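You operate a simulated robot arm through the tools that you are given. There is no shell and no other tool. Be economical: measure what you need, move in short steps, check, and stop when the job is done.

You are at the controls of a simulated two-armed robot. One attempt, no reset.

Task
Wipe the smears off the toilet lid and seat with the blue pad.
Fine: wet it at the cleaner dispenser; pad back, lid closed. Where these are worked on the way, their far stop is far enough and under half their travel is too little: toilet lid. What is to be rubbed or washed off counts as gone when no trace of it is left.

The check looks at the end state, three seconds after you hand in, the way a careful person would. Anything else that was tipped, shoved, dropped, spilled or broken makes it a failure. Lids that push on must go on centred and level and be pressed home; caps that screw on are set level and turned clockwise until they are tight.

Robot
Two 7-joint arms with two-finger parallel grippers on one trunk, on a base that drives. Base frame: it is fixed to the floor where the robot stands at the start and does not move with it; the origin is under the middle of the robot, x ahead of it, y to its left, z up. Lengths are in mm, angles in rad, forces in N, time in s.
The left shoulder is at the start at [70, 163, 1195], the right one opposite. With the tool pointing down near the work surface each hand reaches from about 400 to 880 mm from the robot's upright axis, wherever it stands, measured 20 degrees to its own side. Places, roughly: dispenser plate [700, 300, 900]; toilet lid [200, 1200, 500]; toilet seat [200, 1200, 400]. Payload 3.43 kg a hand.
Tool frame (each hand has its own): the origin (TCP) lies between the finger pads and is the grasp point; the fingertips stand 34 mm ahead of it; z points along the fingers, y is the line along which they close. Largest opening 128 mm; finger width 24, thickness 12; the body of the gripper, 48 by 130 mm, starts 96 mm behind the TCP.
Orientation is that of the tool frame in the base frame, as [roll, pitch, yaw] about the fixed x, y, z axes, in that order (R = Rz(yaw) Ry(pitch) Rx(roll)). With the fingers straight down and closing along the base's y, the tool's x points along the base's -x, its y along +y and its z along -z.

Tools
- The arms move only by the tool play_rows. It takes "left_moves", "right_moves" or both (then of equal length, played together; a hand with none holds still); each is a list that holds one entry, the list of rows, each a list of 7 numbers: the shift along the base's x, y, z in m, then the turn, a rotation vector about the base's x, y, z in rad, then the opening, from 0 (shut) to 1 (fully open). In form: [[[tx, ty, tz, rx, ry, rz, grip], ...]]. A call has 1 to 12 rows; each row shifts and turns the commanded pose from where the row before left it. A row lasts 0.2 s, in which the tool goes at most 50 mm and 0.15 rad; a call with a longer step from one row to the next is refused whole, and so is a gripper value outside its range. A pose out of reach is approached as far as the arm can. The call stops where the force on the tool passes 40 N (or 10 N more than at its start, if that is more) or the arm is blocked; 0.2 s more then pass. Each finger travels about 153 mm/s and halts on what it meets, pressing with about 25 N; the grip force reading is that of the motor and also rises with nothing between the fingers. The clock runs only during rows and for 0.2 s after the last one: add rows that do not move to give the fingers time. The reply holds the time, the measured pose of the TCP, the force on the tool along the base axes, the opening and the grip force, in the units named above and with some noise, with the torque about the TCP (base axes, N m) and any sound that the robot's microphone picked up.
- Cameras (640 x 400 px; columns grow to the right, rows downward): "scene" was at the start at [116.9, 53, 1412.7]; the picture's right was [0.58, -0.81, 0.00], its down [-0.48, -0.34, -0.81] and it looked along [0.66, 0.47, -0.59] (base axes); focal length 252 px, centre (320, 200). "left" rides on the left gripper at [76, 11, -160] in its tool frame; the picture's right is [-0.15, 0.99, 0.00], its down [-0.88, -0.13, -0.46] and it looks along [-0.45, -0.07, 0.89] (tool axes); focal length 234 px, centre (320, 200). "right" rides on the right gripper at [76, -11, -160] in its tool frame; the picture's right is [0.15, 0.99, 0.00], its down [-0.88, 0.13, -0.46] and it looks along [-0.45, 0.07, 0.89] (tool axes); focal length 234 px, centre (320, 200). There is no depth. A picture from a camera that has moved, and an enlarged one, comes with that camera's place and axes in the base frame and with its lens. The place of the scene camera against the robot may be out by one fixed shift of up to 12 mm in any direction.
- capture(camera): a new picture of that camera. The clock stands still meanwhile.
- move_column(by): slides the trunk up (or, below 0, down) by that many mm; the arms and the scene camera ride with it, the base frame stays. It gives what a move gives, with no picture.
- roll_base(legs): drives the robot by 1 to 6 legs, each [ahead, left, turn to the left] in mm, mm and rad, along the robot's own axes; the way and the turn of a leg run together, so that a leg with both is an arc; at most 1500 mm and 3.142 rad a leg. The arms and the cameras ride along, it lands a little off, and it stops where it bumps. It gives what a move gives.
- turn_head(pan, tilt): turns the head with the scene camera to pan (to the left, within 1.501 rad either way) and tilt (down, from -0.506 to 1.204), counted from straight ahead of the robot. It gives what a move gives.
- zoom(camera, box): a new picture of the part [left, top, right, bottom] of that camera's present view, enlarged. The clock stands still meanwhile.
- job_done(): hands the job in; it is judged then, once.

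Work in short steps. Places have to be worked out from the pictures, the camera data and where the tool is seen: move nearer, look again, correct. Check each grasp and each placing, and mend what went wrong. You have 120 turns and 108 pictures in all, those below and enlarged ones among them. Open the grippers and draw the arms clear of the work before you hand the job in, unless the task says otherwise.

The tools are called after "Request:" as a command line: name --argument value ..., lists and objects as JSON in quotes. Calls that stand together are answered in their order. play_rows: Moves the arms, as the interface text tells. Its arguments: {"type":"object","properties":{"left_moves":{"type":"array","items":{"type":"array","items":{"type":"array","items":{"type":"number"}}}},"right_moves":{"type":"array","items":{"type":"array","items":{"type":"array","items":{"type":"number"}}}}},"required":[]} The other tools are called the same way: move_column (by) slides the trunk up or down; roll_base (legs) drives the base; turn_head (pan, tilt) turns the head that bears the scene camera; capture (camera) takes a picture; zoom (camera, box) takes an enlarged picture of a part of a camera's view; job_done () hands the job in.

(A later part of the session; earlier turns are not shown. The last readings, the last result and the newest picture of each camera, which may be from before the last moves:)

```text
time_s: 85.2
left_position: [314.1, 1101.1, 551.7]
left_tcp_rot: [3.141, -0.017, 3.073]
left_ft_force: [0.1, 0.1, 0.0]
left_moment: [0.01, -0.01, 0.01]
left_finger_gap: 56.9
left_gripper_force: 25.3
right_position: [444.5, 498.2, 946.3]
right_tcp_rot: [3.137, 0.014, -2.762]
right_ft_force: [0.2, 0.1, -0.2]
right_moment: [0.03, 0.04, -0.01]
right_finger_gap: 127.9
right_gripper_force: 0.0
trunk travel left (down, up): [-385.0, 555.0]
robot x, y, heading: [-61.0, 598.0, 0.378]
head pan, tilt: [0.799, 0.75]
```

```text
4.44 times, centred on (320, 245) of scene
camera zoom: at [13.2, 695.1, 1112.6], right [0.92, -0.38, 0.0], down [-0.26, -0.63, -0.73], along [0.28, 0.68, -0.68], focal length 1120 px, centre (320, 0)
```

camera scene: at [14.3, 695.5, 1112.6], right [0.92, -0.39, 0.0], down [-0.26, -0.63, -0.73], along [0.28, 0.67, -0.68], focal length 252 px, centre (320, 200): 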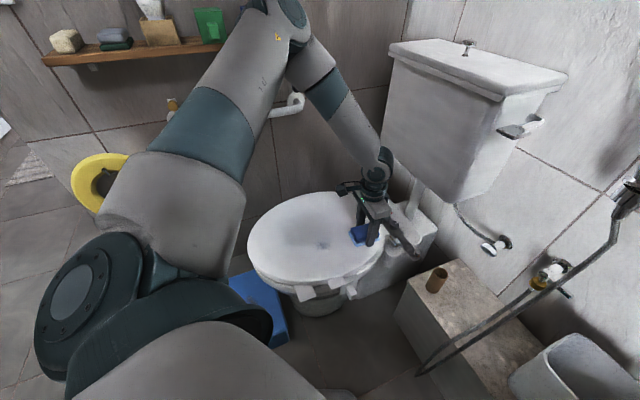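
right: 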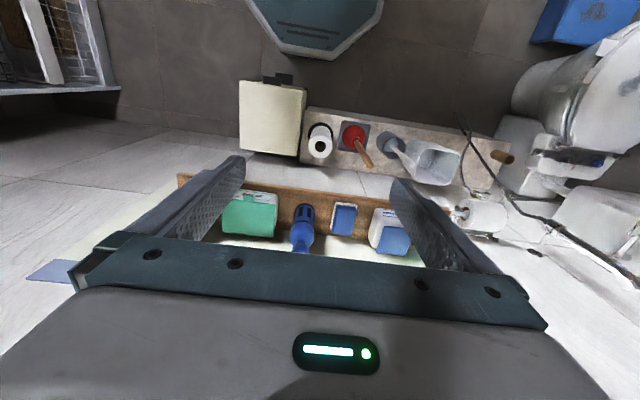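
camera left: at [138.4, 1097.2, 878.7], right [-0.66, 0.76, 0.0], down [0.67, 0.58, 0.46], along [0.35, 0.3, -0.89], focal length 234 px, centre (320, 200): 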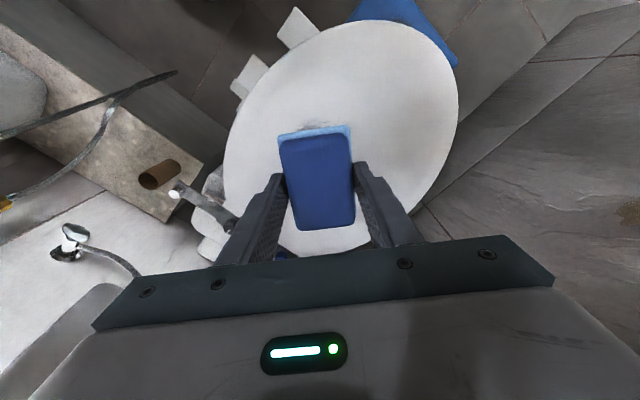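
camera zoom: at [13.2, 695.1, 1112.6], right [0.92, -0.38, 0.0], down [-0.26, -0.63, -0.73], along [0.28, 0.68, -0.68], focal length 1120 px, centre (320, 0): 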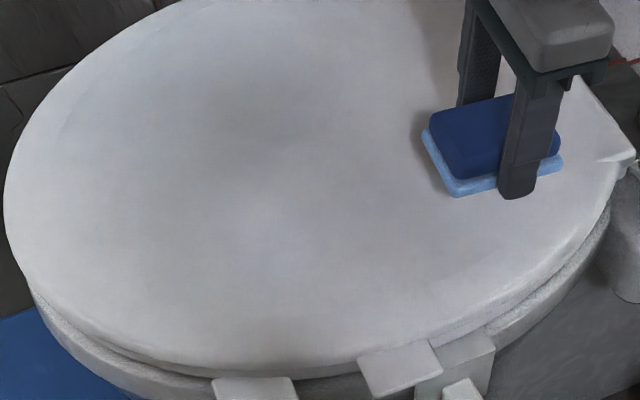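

The lid top is clean. Next I open the lid with the right hand, lifting by the lid tab near [203, 1015, 440]. I raise the left hand, turn the base back to face +y and shift to about (0, 440).

Request:
play_rows --left_moves '[[[-0.02, -0.02, 0.04, 0, 0, 0, 0.35], [-0.02, -0.02, 0.04, 0, 0, 0, 0.35], [0, 0, 0.045, 0, 0, 0, 0.35], [0, 0, 0.045, 0, 0, 0, 0.35]]]'

Request:
roll_base --legs '[[0, 0, 1.15], [-160, -62, 0]]'

Request:
turn_head --pan -0.2 --tilt 0.75

Request:
capture --camera "scene"

Request:
capture --camera "right"

```text
time_s: 86.2
left_position: [274.8, 1061.5, 723.2]
left_tcp_rot: [3.139, -0.017, 3.071]
left_ft_force: [0.2, -0.3, -0.4]
left_moment: [0.0, -0.02, 0.04]
left_finger_gap: 56.7
left_gripper_force: 25.0
right_position: [442.8, 497.8, 946.3]
right_tcp_rot: [3.138, 0.015, -2.762]
right_ft_force: [0.1, -0.2, 0.4]
right_moment: [0.04, 0.02, 0.01]
right_finger_gap: 127.9
right_gripper_force: 0.0
trunk travel left (down, up): [-385.0, 555.0]
robot x, y, heading: [-56.3, 598.9, 0.381]
head pan, tilt: [0.799, 0.75]
```

```text
time_s: 90.5
left_position: [-292.3, 931.7, 723.1]
left_tcp_rot: [3.14, -0.017, -2.066]
left_ft_force: [0.2, 0.5, -0.1]
left_moment: [0.01, 0.05, 0.01]
left_finger_gap: 56.6
left_gripper_force: 25.2
right_position: [291.3, 853.2, 948.0]
right_tcp_rot: [3.139, 0.017, -1.615]
right_ft_force: [1.0, -0.4, 0.0]
right_moment: [0.03, 0.0, 0.01]
right_finger_gap: 128.1
right_gripper_force: 0.0
trunk travel left (down, up): [-385.0, 555.0]
robot x, y, heading: [-7.5, 437.0, 1.525]
head pan, tilt: [0.799, 0.75]
```

```text
time_s: 91.8
left_position: [-291.7, 933.5, 723.3]
left_tcp_rot: [3.141, -0.013, -2.065]
left_ft_force: [0.5, 0.0, -1.1]
left_moment: [-0.01, -0.01, 0.0]
left_finger_gap: 56.9
left_gripper_force: 24.9
right_position: [291.0, 854.3, 948.5]
right_tcp_rot: [3.14, 0.013, -1.616]
right_ft_force: [0.1, 0.3, -0.8]
right_moment: [-0.01, -0.05, 0.01]
right_finger_gap: 128.0
right_gripper_force: 0.0
trunk travel left (down, up): [-385.0, 555.0]
robot x, y, heading: [-6.5, 435.0, 1.525]
head pan, tilt: [-0.201, 0.75]
```

```text
60 pictures are left
camera scene: at [10.6, 567.6, 1112.6], right [0.97, -0.24, 0.0], down [-0.17, -0.66, -0.73], along [0.18, 0.71, -0.68], focal length 252 px, centre (320, 200)
```

scene: 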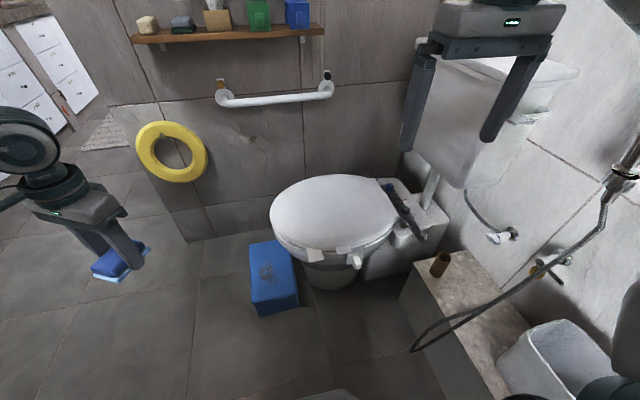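

```text
59 pictures are left
camera right: at [299.0, 776.1, 1105.5], right [-0.99, -0.1, 0.0], down [-0.09, 0.88, 0.47], along [-0.05, 0.47, -0.88], focal length 234 px, centre (320, 200)
```

right: 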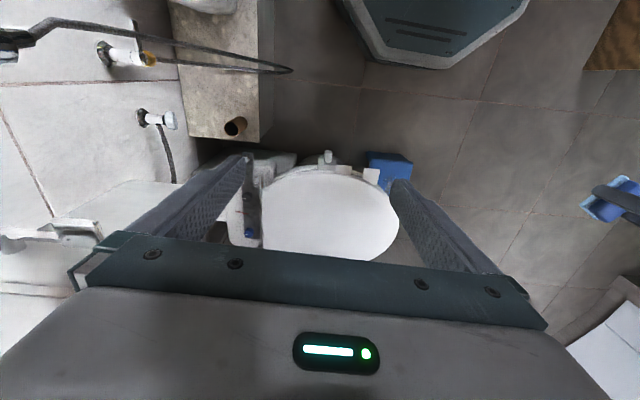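

Request:
zoom --camera "scene" --box '[290, 220, 410, 295]'

Request:
zoom --camera "right" --box '[240, 130, 420, 242]'

```text
5.33 times, centred on (350, 258) of scene
camera zoom: at [10.6, 567.6, 1112.6], right [0.97, -0.24, 0.0], down [-0.17, -0.66, -0.73], along [0.18, 0.71, -0.68], focal length 1344 px, centre (160, -107)
```

zoom: 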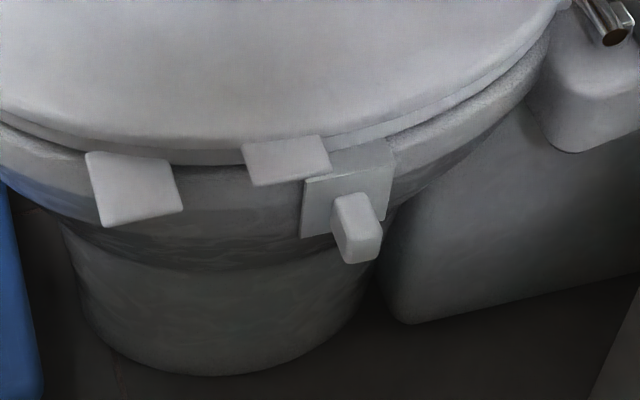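

```text
3.56 times, centred on (330, 186) of right
camera zoom: at [299.0, 776.1, 1105.5], right [-0.99, -0.1, 0.0], down [-0.09, 0.88, 0.47], along [-0.05, 0.47, -0.88], focal length 833 px, centre (284, 250)
```

zoom: 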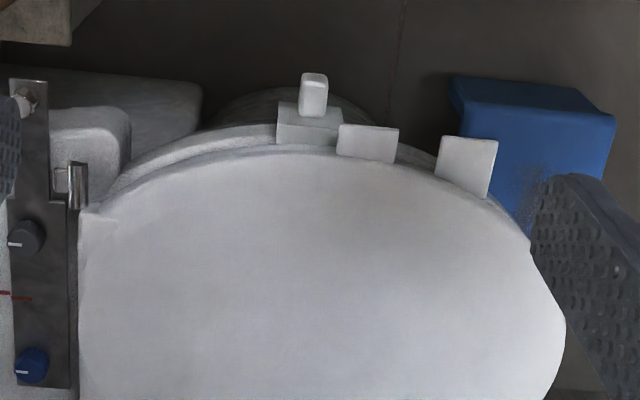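

Tab 1 at about [202, 1021, 441] overlaps the lid rim, so it is the lid's; the left one belongs to the seat. I tip the right tool forward (fingers along +y), closed, to use as a lifting rod.

Request:
play_rows --right_moves '[[[0, -0.01, 0, 0.143, 0, 0, 0.5], [0, -0.01, 0, 0.143, 0, 0, 0.2], [0, -0.01, 0, 0.143, 0, 0, 0], [0, -0.01, 0, 0.143, 0, 0, 0], [0, -0.01, 0, 0.143, 0, 0, 0], [0, 0, 0, 0.143, 0, 0, 0], [0, 0, 0, 0.143, 0, 0, 0], [0, 0, 0, 0.143, 0, 0, 0], [0, 0, 0, 0.143, 0, 0, 0], [0, 0, 0, 0.143, 0, 0, 0], [0, 0, 0, 0.143, 0, 0, 0]]]'

Request:
capture --camera "scene"

```text
time_s: 94.2
left_position: [-290.8, 933.0, 720.9]
left_tcp_rot: [3.141, -0.018, -2.064]
left_ft_force: [-0.4, 0.3, 0.4]
left_moment: [0.03, 0.0, 0.02]
left_finger_gap: 56.8
left_gripper_force: 25.0
right_position: [352.2, 928.9, 1119.9]
right_tcp_rot: [1.234, 1.523, 2.807]
right_ft_force: [0.1, -0.1, -0.5]
right_moment: [-0.02, 0.0, 0.01]
right_finger_gap: 0.0
right_gripper_force: 25.2
right hand out of reach, approached as far as the arm can: row 5, 6, 7, 8, 9, 10, 11
trunk travel left (down, up): [-385.0, 555.0]
robot x, y, heading: [-6.2, 435.5, 1.526]
head pan, tilt: [-0.201, 0.75]
```

```text
56 pictures are left
camera scene: at [11.2, 567.6, 1112.7], right [0.97, -0.24, 0.0], down [-0.17, -0.66, -0.73], along [0.18, 0.71, -0.68], focal length 252 px, centre (320, 200)
```

scene: 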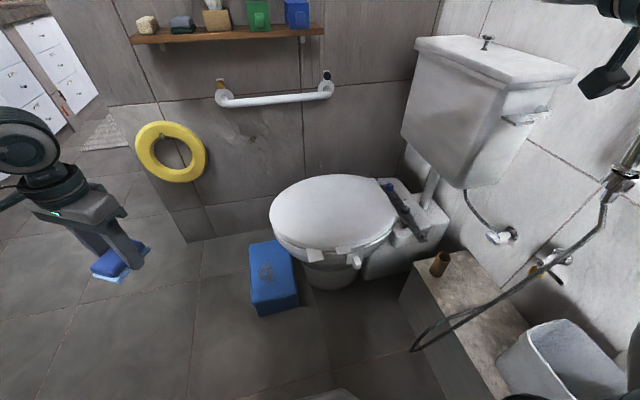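

Tool now points along +y. I bring it to x≈200 and down toward the tab in stages.

Request:
play_rows --right_moves '[[[-0.03, 0, -0.035, 0, 0, 0, 0], [-0.03, 0, -0.035, 0, 0, 0, 0], [-0.03, 0, -0.035, 0, 0, 0, 0], [-0.03, 0, -0.035, 0, 0, 0, 0], [-0.03, 0, -0.035, 0, 0, 0, 0], [0, 0, -0.045, 0, 0, 0, 0], [0, 0, -0.045, 0, 0, 0, 0], [0, 0, -0.045, 0, 0, 0, 0], [0, 0, -0.045, 0, 0, 0, 0]]]'

```text
time_s: 96.2
left_position: [-290.5, 932.8, 721.8]
left_tcp_rot: [3.141, -0.018, -2.067]
left_ft_force: [-0.6, -0.7, -0.6]
left_moment: [-0.02, -0.05, 0.01]
left_finger_gap: 56.9
left_gripper_force: 24.9
right_position: [227.0, 1025.7, 1006.6]
right_tcp_rot: [1.25, 1.525, 2.822]
right_ft_force: [-0.8, -1.0, -0.2]
right_moment: [-0.01, 0.0, -0.01]
right_finger_gap: 0.0
right_gripper_force: 24.6
right hand out of reach, approached as far as the arm can: row 1, 2, 3, 4, 5, 6, 7, 8, 9
trunk travel left (down, up): [-385.0, 555.0]
robot x, y, heading: [-7.4, 431.9, 1.526]
head pan, tilt: [-0.201, 0.75]
```

The hand is too close to the shoulder for this orientation at that height. I back the base 130 mm and descend further.

Request:
roll_base --legs '[[-130, 0, 0]]'

Request:
play_rows --right_moves '[[[0, 0.03, -0.035, 0, 0, 0, 0], [0, 0.03, -0.035, 0, 0, 0, 0], [0, 0.02, -0.045, 0, 0, 0, 0], [0, 0, -0.045, 0, 0, 0, 0], [0, 0, -0.045, 0, 0, 0, 0], [0, 0, -0.045, 0, 0, 0, 0], [0, 0, -0.045, 0, 0, 0, 0], [0, 0, -0.045, 0, 0, 0, 0]]]'

```text
time_s: 97.5
left_position: [-296.5, 801.3, 721.8]
left_tcp_rot: [3.139, -0.016, -2.065]
left_ft_force: [-0.1, -0.1, -0.2]
left_moment: [0.05, -0.02, -0.02]
left_finger_gap: 56.8
left_gripper_force: 25.0
right_position: [220.1, 894.6, 1007.8]
right_tcp_rot: [1.227, 1.521, 2.8]
right_ft_force: [0.4, -1.3, 0.5]
right_moment: [-0.02, 0.02, 0.0]
right_finger_gap: 0.1
right_gripper_force: 25.1
trunk travel left (down, up): [-385.0, 555.0]
robot x, y, heading: [-14.0, 306.8, 1.524]
head pan, tilt: [-0.201, 0.75]
```

```text
time_s: 99.3
left_position: [-297.5, 802.0, 721.9]
left_tcp_rot: [3.141, -0.015, -2.066]
left_ft_force: [0.1, 0.1, 0.3]
left_moment: [-0.01, 0.0, 0.0]
left_finger_gap: 56.7
left_gripper_force: 24.8
right_position: [221.2, 895.3, 1006.5]
right_tcp_rot: [1.253, 1.523, 2.824]
right_ft_force: [0.7, 1.0, -0.2]
right_moment: [-0.05, -0.04, 0.01]
right_finger_gap: 0.0
right_gripper_force: 25.0
right hand out of reach, approached as far as the arm can: row 1, 2, 3, 4, 5, 6, 7, 8
trunk travel left (down, up): [-385.0, 555.0]
robot x, y, heading: [-12.3, 302.9, 1.524]
head pan, tilt: [-0.201, 0.75]
```

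This orientation is limited by the wrist bend. An extended arm has a flatter forearm, so I test stretching outward (+y) and then descending.

Request:
play_rows --right_moves '[[[0, 0.045, 0, 0, 0, 0, 0], [0, 0.045, 0, 0, 0, 0, 0], [0, 0.045, 0, 0, 0, 0, 0], [0, 0.045, 0, 0, 0, 0, 0], [0, 0, -0.04, 0, 0, 0, 0], [0, 0, -0.04, 0, 0, 0, 0], [0, 0, -0.04, 0, 0, 0, 0]]]'

```text
time_s: 100.9
left_position: [-297.5, 801.8, 721.6]
left_tcp_rot: [3.14, -0.015, -2.064]
left_ft_force: [-0.3, 0.4, -0.5]
left_moment: [-0.01, -0.06, 0.02]
left_finger_gap: 56.8
left_gripper_force: 25.1
right_position: [269.9, 993.1, 1010.2]
right_tcp_rot: [1.348, 1.524, 2.929]
right_ft_force: [0.2, 0.1, 0.3]
right_moment: [-0.01, 0.0, -0.02]
right_finger_gap: 0.0
right_gripper_force: 25.1
right hand out of reach, approached as far as the arm can: row 2, 3, 4, 5, 6, 7
trunk travel left (down, up): [-385.0, 555.0]
robot x, y, heading: [-13.2, 307.3, 1.52]
head pan, tilt: [-0.201, 0.75]
```

The inward limit again; the hand needs to be farther out to its own side. I test by moving it right (+x... away from the body's midline) and down, over free space.

Request:
play_rows --right_moves '[[[0.04, -0.02, 0, 0, 0, 0, 0], [0.04, -0.02, 0, 0, 0, 0, 0], [0.04, -0.02, 0, 0, 0, 0, 0], [0, 0, -0.04, 0, 0, 0, 0], [0, 0, -0.04, 0, 0, 0, 0], [0, 0, -0.04, 0, 0, 0, 0], [0, 0, -0.04, 0, 0, 0, 0]]]'

```text
time_s: 102.5
left_position: [-301.1, 797.6, 719.5]
left_tcp_rot: [-3.138, -0.014, -2.064]
left_ft_force: [-0.4, 0.4, -0.9]
left_moment: [0.02, -0.13, 0.03]
left_finger_gap: 56.9
left_gripper_force: 25.0
right_position: [386.6, 924.9, 852.0]
right_tcp_rot: [1.176, 1.528, 2.749]
right_ft_force: [-0.2, 0.3, 0.3]
right_moment: [-0.06, -0.01, -0.12]
right_finger_gap: 0.1
right_gripper_force: 25.1
trunk travel left (down, up): [-385.0, 555.0]
robot x, y, heading: [-14.7, 295.7, 1.524]
head pan, tilt: [-0.201, 0.75]
```

Out to the side it works. I turn the base left 0.22 rad and shift to about (-40, 323), so the tab sits ahead-right of the robot.

Request:
roll_base --legs '[[27, 26, 0], [0, 0, 0.22]]'

Request:
play_rows --right_moves '[[[0, -0.035, -0.01, 0, 0, -0.11, 0], [0, -0.035, -0.01, 0, 0, -0.11, 0], [0, -0.03, -0.035, 0, 0, 0, 0], [0, 0, -0.045, 0, 0, 0, 0], [0, 0, -0.045, 0, 0, 0, 0], [0, 0, -0.045, 0, 0, 0, 0], [0, 0, -0.045, 0, 0, 0, 0], [0, 0, -0.045, 0, 0, 0, 0]]]'

Request:
capture --camera "scene"

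```text
time_s: 104.1
left_position: [-423.4, 755.3, 721.1]
left_tcp_rot: [-3.141, -0.014, -1.846]
left_ft_force: [-0.5, 1.5, -0.1]
left_moment: [0.01, 0.0, 0.02]
left_finger_gap: 56.9
left_gripper_force: 25.2
right_position: [219.4, 1031.3, 850.6]
right_tcp_rot: [1.251, 1.524, 3.042]
right_ft_force: [-0.9, -0.2, -0.6]
right_moment: [0.01, 0.02, 0.0]
right_finger_gap: 0.1
right_gripper_force: 25.1
trunk travel left (down, up): [-385.0, 555.0]
robot x, y, heading: [-38.2, 333.3, 1.75]
head pan, tilt: [-0.201, 0.75]
```

```text
time_s: 105.9
left_position: [-421.4, 756.7, 723.1]
left_tcp_rot: [3.139, -0.017, -1.845]
left_ft_force: [-0.6, -0.8, -0.2]
left_moment: [-0.04, -0.04, -0.01]
left_finger_gap: 56.7
left_gripper_force: 25.2
right_position: [329.5, 934.3, 558.3]
right_tcp_rot: [1.292, 1.518, 2.871]
right_ft_force: [-0.1, -0.2, 0.7]
right_moment: [0.02, 0.0, -0.05]
right_finger_gap: 0.0
right_gripper_force: 24.5
right hand out of reach, approached as far as the arm can: row 2, 3, 4, 5, 6, 7, 8
trunk travel left (down, up): [-385.0, 555.0]
robot x, y, heading: [-38.7, 334.6, 1.745]
head pan, tilt: [-0.201, 0.75]
```

```text
55 pictures are left
camera scene: at [-48.4, 466.8, 1112.7], right [1.0, -0.03, 0.0], down [-0.02, -0.68, -0.73], along [0.02, 0.73, -0.68], focal length 252 px, centre (320, 200)
```

scene: 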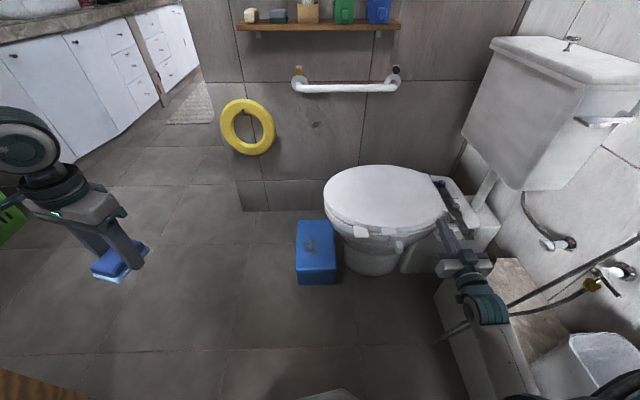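

The hand drifts outward as it goes lower, so I turn the base another 0.22 rad left, which brings the hand back to x≈190, then re-align the tool.

Request:
roll_base --legs '[[0, 0, 0.22]]'

Request:
play_rows --right_moves '[[[0, -0.03, 0, 0, 0, -0.11, 0], [0, -0.03, 0, 0, 0, -0.11, 0], [0, -0.02, -0.02, 0, 0, 0, 0], [0, 0, -0.02, 0, 0, 0, 0]]]'

Request:
turn_head --pan -0.6 --tilt 0.75

Request:
zoom --camera "scene" --box '[240, 130, 480, 290]'

```text
time_s: 107.1
left_position: [-507.4, 660.3, 722.0]
left_tcp_rot: [3.141, -0.016, -1.623]
left_ft_force: [-0.2, 0.9, -0.4]
left_moment: [-0.01, 0.0, -0.01]
left_finger_gap: 56.6
left_gripper_force: 25.3
right_position: [185.9, 1000.7, 558.7]
right_tcp_rot: [1.306, 1.518, 3.109]
right_ft_force: [0.6, 1.0, -0.3]
right_moment: [0.0, 0.04, -0.01]
right_finger_gap: 0.0
right_gripper_force: 24.9
trunk travel left (down, up): [-385.0, 555.0]
robot x, y, heading: [-40.7, 335.2, 1.971]
head pan, tilt: [-0.201, 0.75]
```

```text
time_s: 108.1
left_position: [-507.3, 661.1, 722.1]
left_tcp_rot: [3.14, -0.018, -1.624]
left_ft_force: [-0.2, 0.3, -1.1]
left_moment: [-0.02, -0.02, -0.03]
left_finger_gap: 57.0
left_gripper_force: 24.6
right_position: [292.3, 919.6, 540.7]
right_tcp_rot: [1.336, 1.513, 2.924]
right_ft_force: [0.1, 0.2, -0.8]
right_moment: [-0.01, 0.01, 0.01]
right_finger_gap: 0.0
right_gripper_force: 24.5
right hand out of reach, approached as far as the arm can: row 1, 2, 3, 4
trunk travel left (down, up): [-385.0, 555.0]
robot x, y, heading: [-37.7, 331.4, 1.965]
head pan, tilt: [-0.201, 0.75]
```

```text
time_s: 109.0
left_position: [-506.4, 660.0, 722.3]
left_tcp_rot: [3.141, -0.016, -1.622]
left_ft_force: [0.9, -0.2, -0.1]
left_moment: [0.01, 0.02, -0.02]
left_finger_gap: 57.0
left_gripper_force: 25.1
right_position: [291.3, 919.5, 542.1]
right_tcp_rot: [1.346, 1.513, 2.932]
right_ft_force: [-0.8, -0.5, -0.5]
right_moment: [-0.01, -0.02, 0.0]
right_finger_gap: 0.0
right_gripper_force: 24.7
trunk travel left (down, up): [-385.0, 555.0]
robot x, y, heading: [-36.8, 332.7, 1.973]
head pan, tilt: [-0.6, 0.75]
```

```text
2.50 times, centred on (360, 210) of scene
camera zoom: at [-44.9, 461.8, 1112.7], right [0.98, -0.2, 0.0], down [-0.14, -0.67, -0.73], along [0.15, 0.72, -0.68], focal length 630 px, centre (220, 175)
```

zoom: 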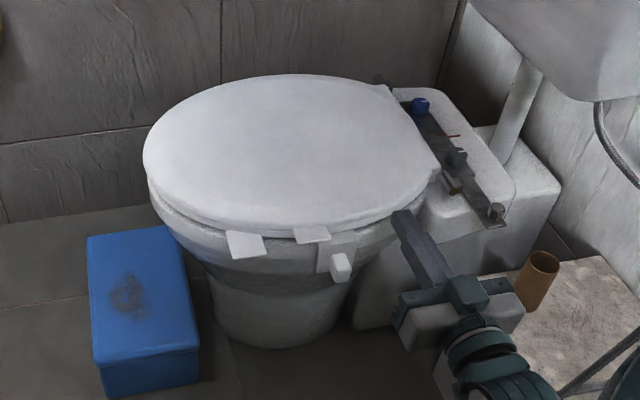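

Re-aligning the tool pushes it outward, so I keep the tool pointing along the robot's forward direction: turn it back, return to x≈190, and lower the trunk 110 mm for better reach.

Request:
play_rows --right_moves '[[[-0.03, 0, 0.01, 0, 0, 0.12, 0], [-0.04, 0, 0, 0, 0, 0.12, 0], [-0.035, 0, 0, 0, 0, 0.05, 0], [0, 0, 0, 0, 0, 0, 0]]]'

Request:
move_column --by -110

```text
time_s: 110.0
left_position: [-506.8, 660.7, 723.1]
left_tcp_rot: [3.139, -0.016, -1.625]
left_ft_force: [-0.5, 0.5, -0.3]
left_moment: [-0.01, 0.05, 0.04]
left_finger_gap: 56.7
left_gripper_force: 24.5
right_position: [186.6, 917.7, 549.9]
right_tcp_rot: [1.316, 1.519, -3.094]
right_ft_force: [-0.8, 0.2, -0.4]
right_moment: [0.03, 0.01, 0.01]
right_finger_gap: 0.0
right_gripper_force: 25.3
trunk travel left (down, up): [-385.0, 555.0]
robot x, y, heading: [-35.2, 333.5, 1.964]
head pan, tilt: [-0.6, 0.75]
```

```text
time_s: 111.4
left_position: [-507.5, 658.9, 611.2]
left_tcp_rot: [3.139, -0.016, -1.625]
left_ft_force: [0.1, 0.0, -0.5]
left_moment: [-0.05, 0.02, -0.02]
left_finger_gap: 56.8
left_gripper_force: 25.1
right_position: [187.6, 918.7, 441.0]
right_tcp_rot: [1.308, 1.518, -3.103]
right_ft_force: [0.2, 0.0, -1.1]
right_moment: [-0.01, 0.0, 0.0]
right_finger_gap: 0.0
right_gripper_force: 24.6
trunk travel left (down, up): [-275.0, 665.0]
robot x, y, heading: [-36.8, 332.7, 1.97]
head pan, tilt: [-0.6, 0.75]
```

Now the rod is level at z 441, near the tab. I lower to z≈415, move to just in front of the tab and check with both cameras.

Request:
play_rows --right_moves '[[[0, 0, -0.026, 0, 0, 0, 0], [0.01, 0.035, 0, 0, 0, 0, 0], [0, 0, 0, 0, 0, 0, 0]]]'

Request:
capture --camera "right"

Request:
capture --camera "scene"

```text
time_s: 112.2
left_position: [-507.7, 659.8, 611.6]
left_tcp_rot: [3.14, -0.019, -1.623]
left_ft_force: [-1.5, 0.6, -0.3]
left_moment: [0.02, -0.01, -0.02]
left_finger_gap: 56.7
left_gripper_force: 24.7
right_position: [196.4, 954.0, 414.8]
right_tcp_rot: [1.319, 1.518, -3.093]
right_ft_force: [-0.9, -0.4, -0.4]
right_moment: [-0.04, 0.0, 0.0]
right_finger_gap: 0.1
right_gripper_force: 24.9
trunk travel left (down, up): [-275.0, 665.0]
robot x, y, heading: [-37.6, 331.9, 1.966]
head pan, tilt: [-0.6, 0.75]
```

```text
53 pictures are left
camera right: at [251.0, 804.1, 335.8], right [-0.95, -0.29, -0.1], down [0.06, -0.47, 0.88], along [-0.3, 0.83, 0.47], focal length 234 px, centre (320, 200)
```

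right: 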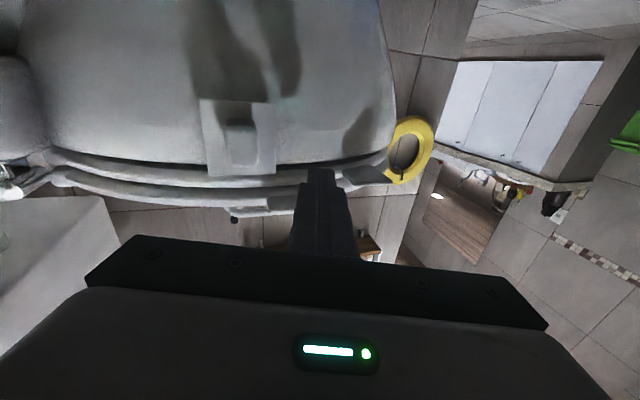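

```text
52 pictures are left
camera scene: at [-44.8, 461.9, 1002.6], right [0.98, -0.2, 0.0], down [-0.14, -0.67, -0.73], along [0.15, 0.72, -0.68], focal length 252 px, centre (320, 200)
```

scene: 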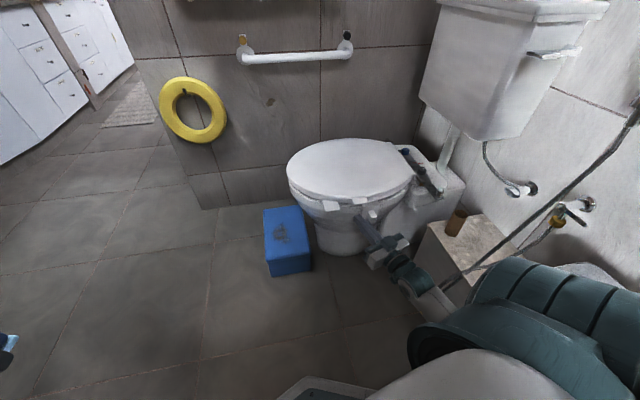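

Request:
zoom --camera "right" --box '[180, 90, 420, 240]'

Request:
zoom --camera "scene" --box '[310, 170, 430, 245]'

```text
2.67 times, centred on (300, 165) of right
camera zoom: at [251.0, 804.1, 335.8], right [-0.95, -0.29, -0.1], down [0.06, -0.47, 0.88], along [-0.3, 0.83, 0.47], focal length 624 px, centre (373, 293)
```

zoom: 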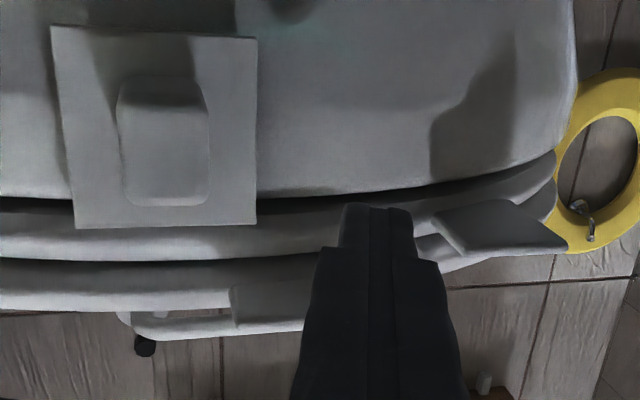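

```text
5.33 times, centred on (370, 208) of scene
camera zoom: at [-44.8, 461.9, 1002.6], right [0.98, -0.2, 0.0], down [-0.14, -0.67, -0.73], along [0.15, 0.72, -0.68], focal length 1344 px, centre (53, 160)
```

zoom: 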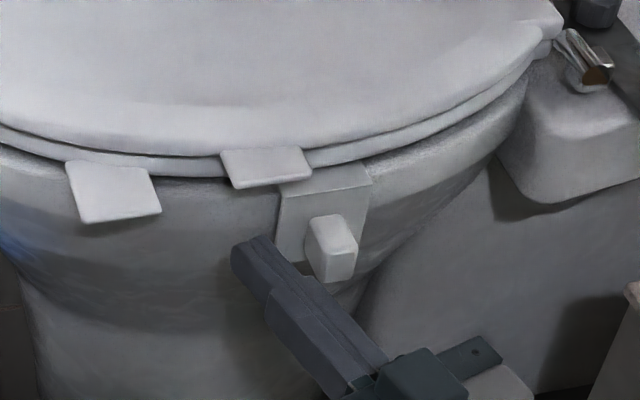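

The tab is at z≈441–446 with its right edge at x≈225; the seat and its tab lie lower. I slide the rod tip under the lid tab (tip to about [199, 1023], top at z≈431).

Request:
play_rows --right_moves '[[[0.006, 0.019, 0.003, 0, 0, 0, 0], [0.006, 0.016, 0.001, 0, 0, 0, 0], [0, 0, 0, 0, 0, 0, 0]]]'

Request:
zoom --camera "scene" --box '[310, 170, 430, 245]'

Request:
zoom --camera "right" --box '[180, 90, 420, 240]'

```text
time_s: 113.0
left_position: [-507.2, 659.7, 611.7]
left_tcp_rot: [3.14, -0.017, -1.624]
left_ft_force: [0.1, 0.3, -1.4]
left_moment: [0.03, 0.01, 0.03]
left_finger_gap: 57.0
left_gripper_force: 25.2
right_position: [208.9, 987.9, 420.0]
right_tcp_rot: [1.315, 1.517, -3.097]
right_ft_force: [-0.4, -0.1, 0.6]
right_moment: [0.0, 0.0, 0.01]
right_finger_gap: 0.0
right_gripper_force: 24.8
trunk travel left (down, up): [-275.0, 665.0]
robot x, y, heading: [-37.5, 333.4, 1.966]
head pan, tilt: [-0.6, 0.75]
```

```text
5.33 times, centred on (370, 208) of scene
camera zoom: at [-44.8, 461.9, 1002.6], right [0.98, -0.2, 0.0], down [-0.14, -0.67, -0.73], along [0.15, 0.72, -0.68], focal length 1344 px, centre (53, 160)
```

zoom: 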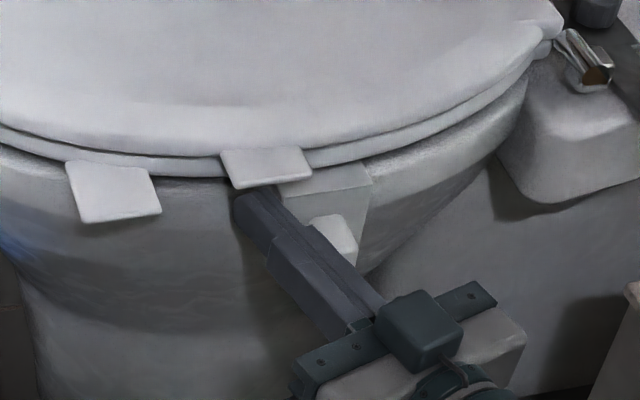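

```text
2.67 times, centred on (300, 165) of right
camera zoom: at [263.3, 839.3, 340.1], right [-0.95, -0.29, -0.1], down [0.06, -0.47, 0.88], along [-0.3, 0.83, 0.47], focal length 624 px, centre (373, 293)
```

zoom: 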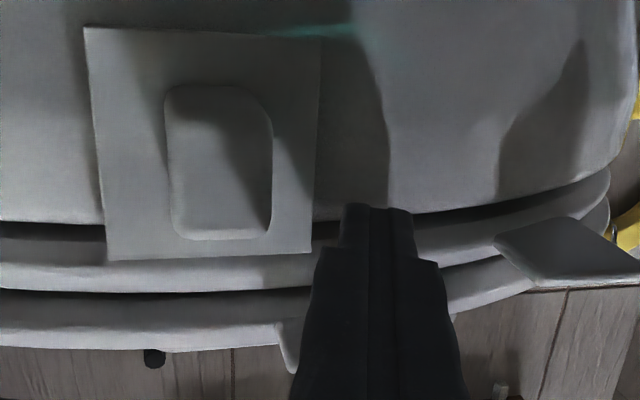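

The tip is under the lid tab with no load. I lift 40 mm in small steps.

Request:
play_rows --right_moves '[[[0, 0.004, 0, 0, 0, 0, 0], [0, 0, 0.01, 0, 0, 0, 0], [0, 0, 0.01, 0, 0, 0, 0], [0, 0, 0.012, 0, 0, 0, 0], [0.001, 0, 0.012, 0, 0, 0, 0], [0.002, 0, 0.012, 0, 0, 0, 0]]]'

Request:
zoom --camera "scene" --box '[270, 100, 470, 245]'

```text
time_s: 114.4
left_position: [-507.4, 660.3, 611.0]
left_tcp_rot: [3.14, -0.019, -1.624]
left_ft_force: [0.5, 0.0, 0.6]
left_moment: [-0.03, -0.01, -0.03]
left_finger_gap: 57.0
left_gripper_force: 25.3
right_position: [210.9, 991.7, 474.3]
right_tcp_rot: [1.323, 1.519, -3.086]
right_ft_force: [-3.1, -5.3, -5.8]
right_moment: [-0.14, -0.05, 0.1]
right_finger_gap: 0.0
right_gripper_force: 25.3
trunk travel left (down, up): [-275.0, 665.0]
robot x, y, heading: [-39.0, 331.4, 1.97]
head pan, tilt: [-0.6, 0.75]
```

```text
2.76 times, centred on (370, 172) of scene
camera zoom: at [-44.8, 462.1, 1002.6], right [0.98, -0.2, 0.0], down [-0.14, -0.67, -0.73], along [0.15, 0.72, -0.68], focal length 695 px, centre (182, 276)
```

zoom: 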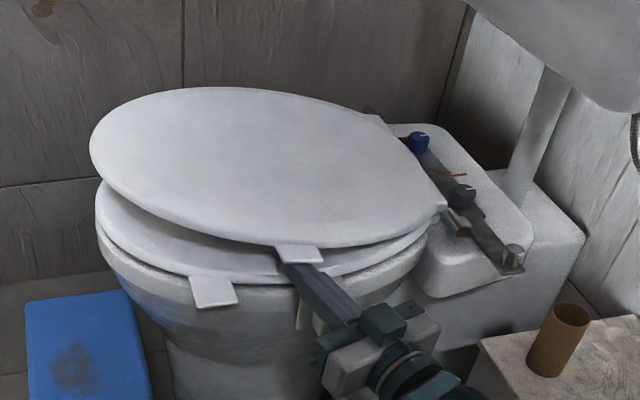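

The lid lifts cleanly while the seat stays. I push the rod deeper under the lid, then follow the arc about the hinge (x≈440, z≈440) up to about 60°.

Request:
play_rows --right_moves '[[[0, 0.02, 0, 0, 0, 0, 0], [0, 0.02, 0, 0, 0, 0, 0], [0.0057, 0, 0.0283, 0, 0, 0, 0], [0.009, 0, 0.0273, 0, 0, 0, 0], [0.0122, 0, 0.0262, 0, 0, 0, 0], [0.0152, 0, 0.0244, 0, 0, 0, 0], [0.0181, 0, 0.0225, 0, 0, 0, 0], [0.0207, 0, 0.0202, 0, 0, 0, 0], [0.0229, 0, 0.0175, 0, 0, 0, 0]]]'

Request:
capture --camera "scene"

```text
time_s: 114.7
left_position: [-506.7, 660.6, 610.7]
left_tcp_rot: [3.141, -0.017, -1.623]
left_ft_force: [-0.3, -0.1, -0.5]
left_moment: [-0.02, 0.0, 0.0]
left_finger_gap: 56.7
left_gripper_force: 25.9
right_position: [212.0, 994.0, 470.7]
right_tcp_rot: [1.444, 1.52, -2.965]
right_ft_force: [-2.2, -5.5, -7.9]
right_moment: [-0.18, 0.0, 0.09]
right_finger_gap: 0.2
right_gripper_force: 24.8
trunk travel left (down, up): [-275.0, 665.0]
robot x, y, heading: [-38.8, 332.2, 1.965]
head pan, tilt: [-0.6, 0.75]
stopped in row 1 (right hand): the force on the tool passed its limit at 61 N (the readings are from after the stop); the commanded pose is now the measured one
```

```text
46 pictures are left
camera scene: at [-44.6, 462.2, 1002.5], right [0.98, -0.2, 0.0], down [-0.14, -0.67, -0.73], along [0.15, 0.72, -0.68], focal length 252 px, centre (320, 200)
```

scene: 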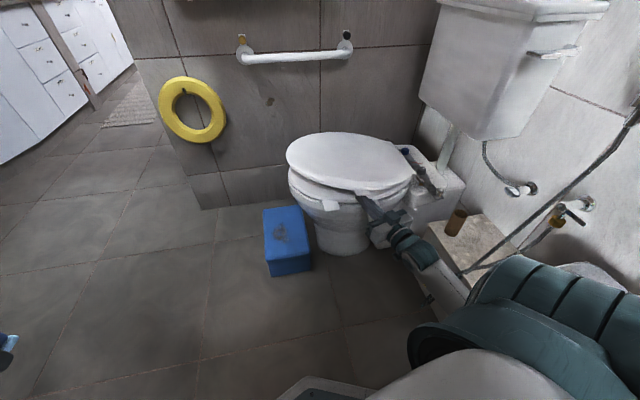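

The rod met the lid's lower lip, so I stay under the tab only (back 2 mm) and follow the arc.

Request:
play_rows --right_moves '[[[0, -0.002, 0.004, 0, 0, 0, 0], [0.0057, 0, 0.0283, 0, 0, 0, 0], [0.009, 0, 0.0273, 0, 0, 0, 0], [0.0122, 0, 0.0262, 0, 0, 0, 0], [0.0152, 0, 0.0244, 0, 0, 0, 0]]]'

Request:
zoom --camera "scene" --box '[270, 80, 470, 245]'

```text
time_s: 115.9
left_position: [-507.5, 660.4, 610.8]
left_tcp_rot: [3.138, -0.017, -1.624]
left_ft_force: [0.4, 0.7, 0.3]
left_moment: [0.02, -0.02, -0.02]
left_finger_gap: 56.7
left_gripper_force: 25.1
right_position: [253.8, 992.4, 584.2]
right_tcp_rot: [1.331, 1.518, -3.077]
right_ft_force: [-0.2, -2.1, -5.6]
right_moment: [-0.02, 0.04, -0.02]
right_finger_gap: 0.0
right_gripper_force: 25.2
trunk travel left (down, up): [-275.0, 665.0]
robot x, y, heading: [-37.4, 330.3, 1.965]
head pan, tilt: [-0.6, 0.75]
```

```text
2.42 times, centred on (370, 162) of scene
camera zoom: at [-44.6, 461.9, 1002.6], right [0.98, -0.2, 0.0], down [-0.14, -0.67, -0.73], along [0.15, 0.72, -0.68], focal length 611 px, centre (199, 291)
```

zoom: 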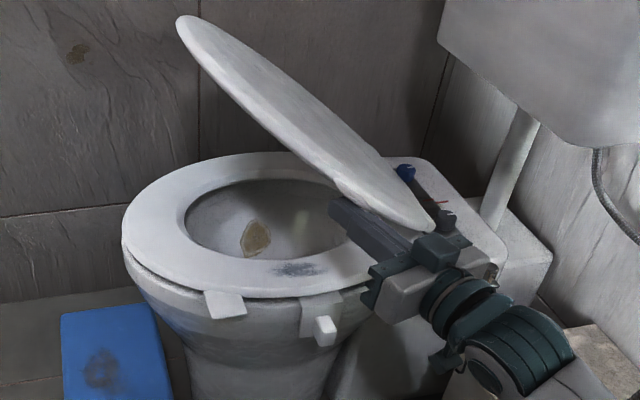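

The lid is at about 45° and the seat smear is visible on the near side. I continue the arc past vertical.

Request:
play_rows --right_moves '[[[0.0181, 0, 0.0225, 0, 0, 0, 0], [0.0207, 0, 0.0202, 0, 0, 0, 0], [0.0229, 0, 0.0175, 0, 0, 0, 0], [0.0248, 0, 0.0147, 0, 0, 0, 0], [0.0264, 0, 0.0115, 0, 0, 0, 0], [0.0276, 0, 0.0084, 0, 0, 0, 0]]]'

Request:
capture --camera "scene"

```text
time_s: 117.3
left_position: [-506.3, 661.5, 611.8]
left_tcp_rot: [3.14, -0.018, -1.625]
left_ft_force: [-0.4, -0.3, -0.5]
left_moment: [-0.01, -0.03, 0.02]
left_finger_gap: 56.8
left_gripper_force: 24.6
right_position: [395.6, 992.2, 678.4]
right_tcp_rot: [1.327, 1.519, -3.086]
right_ft_force: [0.2, -0.2, 0.2]
right_moment: [-0.02, -0.01, 0.01]
right_finger_gap: 0.1
right_gripper_force: 25.0
trunk travel left (down, up): [-275.0, 665.0]
robot x, y, heading: [-36.7, 332.6, 1.968]
head pan, tilt: [-0.6, 0.75]
```

```text
44 pictures are left
camera scene: at [-44.7, 461.6, 1002.7], right [0.98, -0.2, 0.0], down [-0.14, -0.67, -0.73], along [0.15, 0.72, -0.68], focal length 252 px, centre (320, 200)
```

scene: 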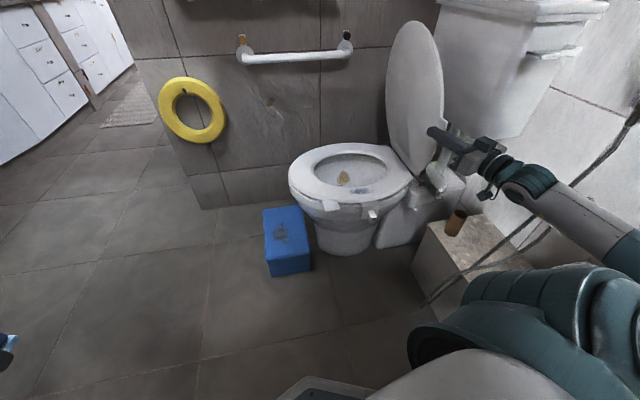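

The lid stands near vertical with no load on the rod. I push on in +x until it rests on its stop.

Request:
play_rows --right_moves '[[[0.02, 0, 0.002, 0, 0, 0, 0], [0.02, 0, 0.001, 0, 0, 0, 0], [0.015, 0, 0, 0, 0, 0, 0], [0.015, 0, 0, 0, 0, 0, 0]]]'

Request:
zoom --camera "scene" --box '[270, 0, 530, 240]'

```text
time_s: 118.3
left_position: [-507.9, 660.6, 611.9]
left_tcp_rot: [3.14, -0.019, -1.624]
left_ft_force: [0.5, 0.0, 0.0]
left_moment: [0.05, 0.0, -0.01]
left_finger_gap: 56.9
left_gripper_force: 25.1
right_position: [453.8, 997.8, 674.1]
right_tcp_rot: [1.229, 1.518, 3.101]
right_ft_force: [-0.4, 0.5, 0.0]
right_moment: [0.01, 0.02, -0.01]
right_finger_gap: 0.0
right_gripper_force: 24.7
right hand out of reach, approached as far as the arm can: row 2, 4
trunk travel left (down, up): [-275.0, 665.0]
robot x, y, heading: [-37.1, 332.6, 1.966]
head pan, tilt: [-0.6, 0.75]
```

```text
1.67 times, centred on (400, 120) of scene
camera zoom: at [-44.6, 461.7, 1002.6], right [0.98, -0.2, 0.0], down [-0.14, -0.67, -0.73], along [0.15, 0.72, -0.68], focal length 420 px, centre (187, 333)
```

zoom: 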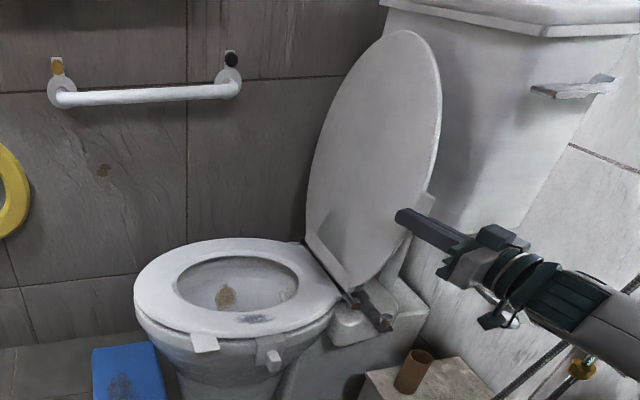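

The lid rests open past vertical with nothing pushing it. The seat smear is at about [228, 1085, 432]. I withdraw the right hand and fold it back.

Request:
play_rows --right_moves '[[[-0.03, 0, 0, 0, 0, 0, 0], [-0.02, -0.04, 0, 0, 0, 0, 0], [-0.02, -0.04, 0, 0, 0, 0, 0], [-0.02, -0.04, 0.01, 0, 0, 0, 0], [-0.02, -0.02, 0.03, 0, 0, 0, 0], [-0.02, 0, 0.04, 0, 0, 0, 0], [-0.02, 0, 0.04, 0, 0, 0, 0], [-0.02, 0, 0.04, 0, 0, 0, 0]]]'

Request:
move_column --by 110

Request:
play_rows --right_moves '[[[0, 0, 0, -0.14, 0, 0, 0], [0, 0, 0, -0.14, 0, 0, 0], [0, 0, 0, -0.14, 0, 0, 0], [0, 0, 0, -0.14, 0, 0, 0], [0, 0, 0, -0.14, 0, 0, 0], [0, 0, 0, -0.14, 0, 0, 0], [0, 0, 0, -0.14, 0, 0, 0], [0, 0, 0, -0.14, 0, 0, 0], [0, 0, 0, -0.14, 0, 0, 0], [0, 0, 0, -0.14, 0, 0, 0], [0, 0, 0, -0.14, 0, 0, 0]]]'

Request:
capture --camera "scene"

```text
time_s: 120.1
left_position: [-507.3, 660.6, 611.0]
left_tcp_rot: [3.141, -0.017, -1.623]
left_ft_force: [-0.7, -0.7, -1.5]
left_moment: [0.04, -0.02, 0.03]
left_finger_gap: 56.7
left_gripper_force: 24.6
right_position: [338.8, 891.3, 833.6]
right_tcp_rot: [1.365, 1.518, -3.04]
right_ft_force: [-0.2, -0.3, -0.4]
right_moment: [0.02, 0.03, -0.02]
right_finger_gap: 0.0
right_gripper_force: 24.5
right hand out of reach, approached as far as the arm can: row 5, 6, 7, 8
trunk travel left (down, up): [-275.0, 665.0]
robot x, y, heading: [-37.8, 330.8, 1.968]
head pan, tilt: [-0.6, 0.75]
```

```text
time_s: 121.5
left_position: [-506.6, 661.2, 721.2]
left_tcp_rot: [3.138, -0.019, -1.624]
left_ft_force: [0.2, -0.4, -0.1]
left_moment: [0.0, 0.0, 0.02]
left_finger_gap: 56.9
left_gripper_force: 25.5
right_position: [341.6, 892.6, 937.9]
right_tcp_rot: [1.322, 1.513, -3.088]
right_ft_force: [0.4, 1.0, 0.1]
right_moment: [0.0, -0.01, -0.02]
right_finger_gap: 0.2
right_gripper_force: 25.0
trunk travel left (down, up): [-385.0, 555.0]
robot x, y, heading: [-37.2, 332.3, 1.97]
head pan, tilt: [-0.6, 0.75]
```

```text
time_s: 122.5
left_position: [-511.2, 662.2, 723.9]
left_tcp_rot: [3.138, -0.018, -1.627]
left_ft_force: [0.3, 0.6, -0.2]
left_moment: [-0.02, 0.02, -0.02]
left_finger_gap: 56.8
left_gripper_force: 24.6
right_position: [399.9, 856.6, 920.4]
right_tcp_rot: [2.562, 1.039, -1.999]
right_ft_force: [-0.3, 0.0, 0.5]
right_moment: [0.0, -0.01, 0.06]
right_finger_gap: 0.1
right_gripper_force: 25.4
trunk travel left (down, up): [-385.0, 555.0]
robot x, y, heading: [-43.5, 331.7, 1.967]
head pan, tilt: [-0.6, 0.75]
stopped in row 4 (right hand): the arm was blocked; the commanded pose is now the measured one
```

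```text
42 pictures are left
camera scene: at [-49.2, 462.0, 1114.5], right [0.98, -0.21, 0.0], down [-0.14, -0.67, -0.73], along [0.15, 0.71, -0.68], focal length 252 px, centre (320, 200)
```

scene: 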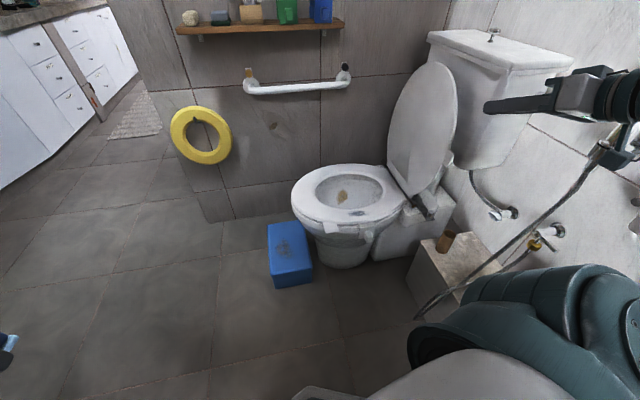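

The arm reported a block, perhaps the elbow near the wall fittings. I first move the hand away from the wall (-x) and then continue tipping it down.

Request:
play_rows --right_moves '[[[-0.04, 0.01, 0, 0, 0, 0, 0], [-0.04, 0.01, 0, 0, 0, 0, 0], [-0.04, 0.01, 0, 0, 0, 0, 0], [0, 0, 0, -0.12, 0, 0, 0], [0, 0, 0, -0.12, 0, 0, 0], [0, 0, 0, -0.12, 0, 0, 0]]]'

Request:
turn_head --pan -1.1 --tilt 0.5

Request:
capture --camera "scene"

```text
time_s: 123.9
left_position: [-510.5, 660.9, 721.6]
left_tcp_rot: [3.14, -0.016, -1.625]
left_ft_force: [0.1, 0.2, -0.4]
left_moment: [0.02, -0.04, 0.02]
left_finger_gap: 56.5
left_gripper_force: 25.1
right_position: [295.8, 906.8, 930.9]
right_tcp_rot: [2.763, 0.697, -1.835]
right_ft_force: [0.3, -0.6, -0.2]
right_moment: [-0.02, 0.0, 0.0]
right_finger_gap: 0.0
right_gripper_force: 24.7
right hand out of reach, approached as far as the arm can: row 2, 3
trunk travel left (down, up): [-385.0, 555.0]
robot x, y, heading: [-40.0, 330.6, 1.962]
head pan, tilt: [-0.6, 0.75]
```

```text
time_s: 124.8
left_position: [-510.5, 660.6, 721.9]
left_tcp_rot: [3.14, -0.018, -1.627]
left_ft_force: [-0.3, -0.2, -0.8]
left_moment: [-0.02, 0.0, -0.01]
left_finger_gap: 56.4
left_gripper_force: 25.2
right_position: [297.4, 905.7, 932.0]
right_tcp_rot: [2.76, 0.698, -1.834]
right_ft_force: [-0.2, 0.6, -0.3]
right_moment: [0.01, 0.04, -0.02]
right_finger_gap: 0.0
right_gripper_force: 25.4
trunk travel left (down, up): [-385.0, 555.0]
robot x, y, heading: [-42.6, 330.5, 1.959]
head pan, tilt: [-1.1, 0.499]
```

```text
41 pictures are left
camera scene: at [-6.4, 449.2, 1134.6], right [0.76, -0.65, 0.0], down [-0.31, -0.36, -0.88], along [0.57, 0.67, -0.48], focal length 252 px, centre (320, 200)
```

scene: 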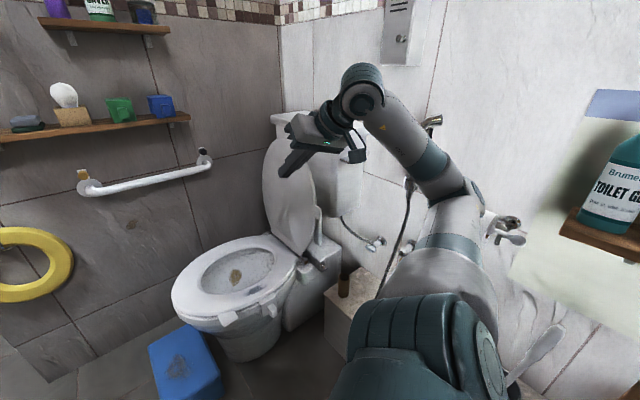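

The right elbow is near the paper holder. I move the base 60 mm to its left for clearance and finish tipping the tool down.

Request:
roll_base --legs '[[0, 60, 0]]'

Request:
play_rows --right_moves '[[[0, -0.01, 0, -0.14, 0, 0, 0], [0, -0.01, 0, -0.14, 0, 0, 0], [0, -0.01, 0, -0.14, 0, 0, 0], [0, -0.01, 0, -0.14, 0, 0, 0], [0, 0, 0, -0.13, 0, 0, 0], [0, 0, 0, 0, 0, 0, 0]]]'

Request:
capture --camera "scene"

```text
time_s: 125.8
left_position: [-567.5, 636.9, 721.7]
left_tcp_rot: [3.14, -0.018, -1.624]
left_ft_force: [-0.2, -0.3, 0.3]
left_moment: [0.04, -0.03, -0.01]
left_finger_gap: 56.8
left_gripper_force: 24.6
right_position: [239.3, 883.4, 932.8]
right_tcp_rot: [2.762, 0.698, -1.832]
right_ft_force: [-1.1, 0.4, 0.2]
right_moment: [-0.01, -0.07, -0.05]
right_finger_gap: 0.0
right_gripper_force: 25.0
trunk travel left (down, up): [-385.0, 555.0]
robot x, y, heading: [-97.2, 305.8, 1.965]
head pan, tilt: [-1.1, 0.499]
```

```text
time_s: 127.2
left_position: [-566.0, 637.4, 721.8]
left_tcp_rot: [3.139, -0.017, -1.627]
left_ft_force: [-0.5, 0.3, -0.4]
left_moment: [-0.01, -0.03, -0.03]
left_finger_gap: 57.1
left_gripper_force: 25.3
right_position: [241.6, 842.2, 932.6]
right_tcp_rot: [2.927, 0.024, -1.772]
right_ft_force: [0.3, 0.8, 0.1]
right_moment: [-0.01, 0.0, -0.02]
right_finger_gap: 0.0
right_gripper_force: 24.3
trunk travel left (down, up): [-385.0, 555.0]
robot x, y, heading: [-97.0, 308.3, 1.965]
head pan, tilt: [-1.1, 0.499]
```

```text
40 pictures are left
camera scene: at [-61.5, 425.9, 1134.6], right [0.76, -0.65, 0.0], down [-0.31, -0.36, -0.88], along [0.57, 0.67, -0.48], focal length 252 px, centre (320, 200)
```

scene: 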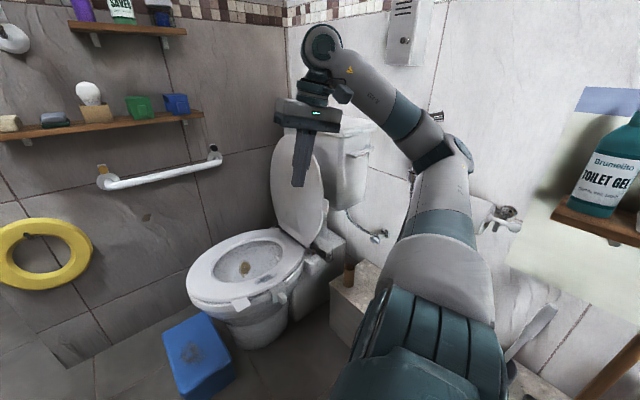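

Tool is down again. I pull the right hand inward to its earlier travel pose before turning.

Request:
play_rows --right_moves '[[[-0.041, -0.005, 0, 0, 0, 0, 0], [-0.041, -0.005, 0, 0, 0, 0, 0], [-0.041, -0.005, 0, 0, 0, 0, 0], [-0.041, -0.005, 0, 0, 0, 0, 0], [-0.041, -0.005, 0, 0, 0, 0, 0], [-0.041, -0.005, 0, 0, 0, 0, 0]]]'

Request:
roll_base --legs '[[0, 0, -0.7]]'

```text
time_s: 128.6
left_position: [-566.6, 638.3, 721.5]
left_tcp_rot: [-3.141, -0.017, -1.625]
left_ft_force: [-0.2, 0.9, -0.8]
left_moment: [0.01, -0.04, -0.04]
left_finger_gap: 56.7
left_gripper_force: 24.7
right_position: [-7.9, 811.4, 932.4]
right_tcp_rot: [2.929, 0.024, -1.77]
right_ft_force: [0.0, 0.3, 0.5]
right_moment: [0.03, -0.07, 0.01]
right_finger_gap: 0.0
right_gripper_force: 24.7
trunk travel left (down, up): [-385.0, 555.0]
robot x, y, heading: [-95.5, 307.0, 1.967]
head pan, tilt: [-1.1, 0.499]
```

```text
time_s: 130.9
left_position: [-241.9, 863.6, 721.5]
left_tcp_rot: [3.138, -0.018, -2.325]
left_ft_force: [0.8, 0.2, -0.1]
left_moment: [-0.04, 0.0, -0.02]
left_finger_gap: 56.5
left_gripper_force: 25.0
right_position: [298.9, 635.2, 932.5]
right_tcp_rot: [2.926, 0.025, -2.474]
right_ft_force: [-0.1, 0.2, -0.1]
right_moment: [0.01, 0.01, 0.0]
right_finger_gap: 0.0
right_gripper_force: 25.0
trunk travel left (down, up): [-385.0, 555.0]
robot x, y, heading: [-96.3, 306.0, 1.267]
head pan, tilt: [-1.1, 0.499]
```

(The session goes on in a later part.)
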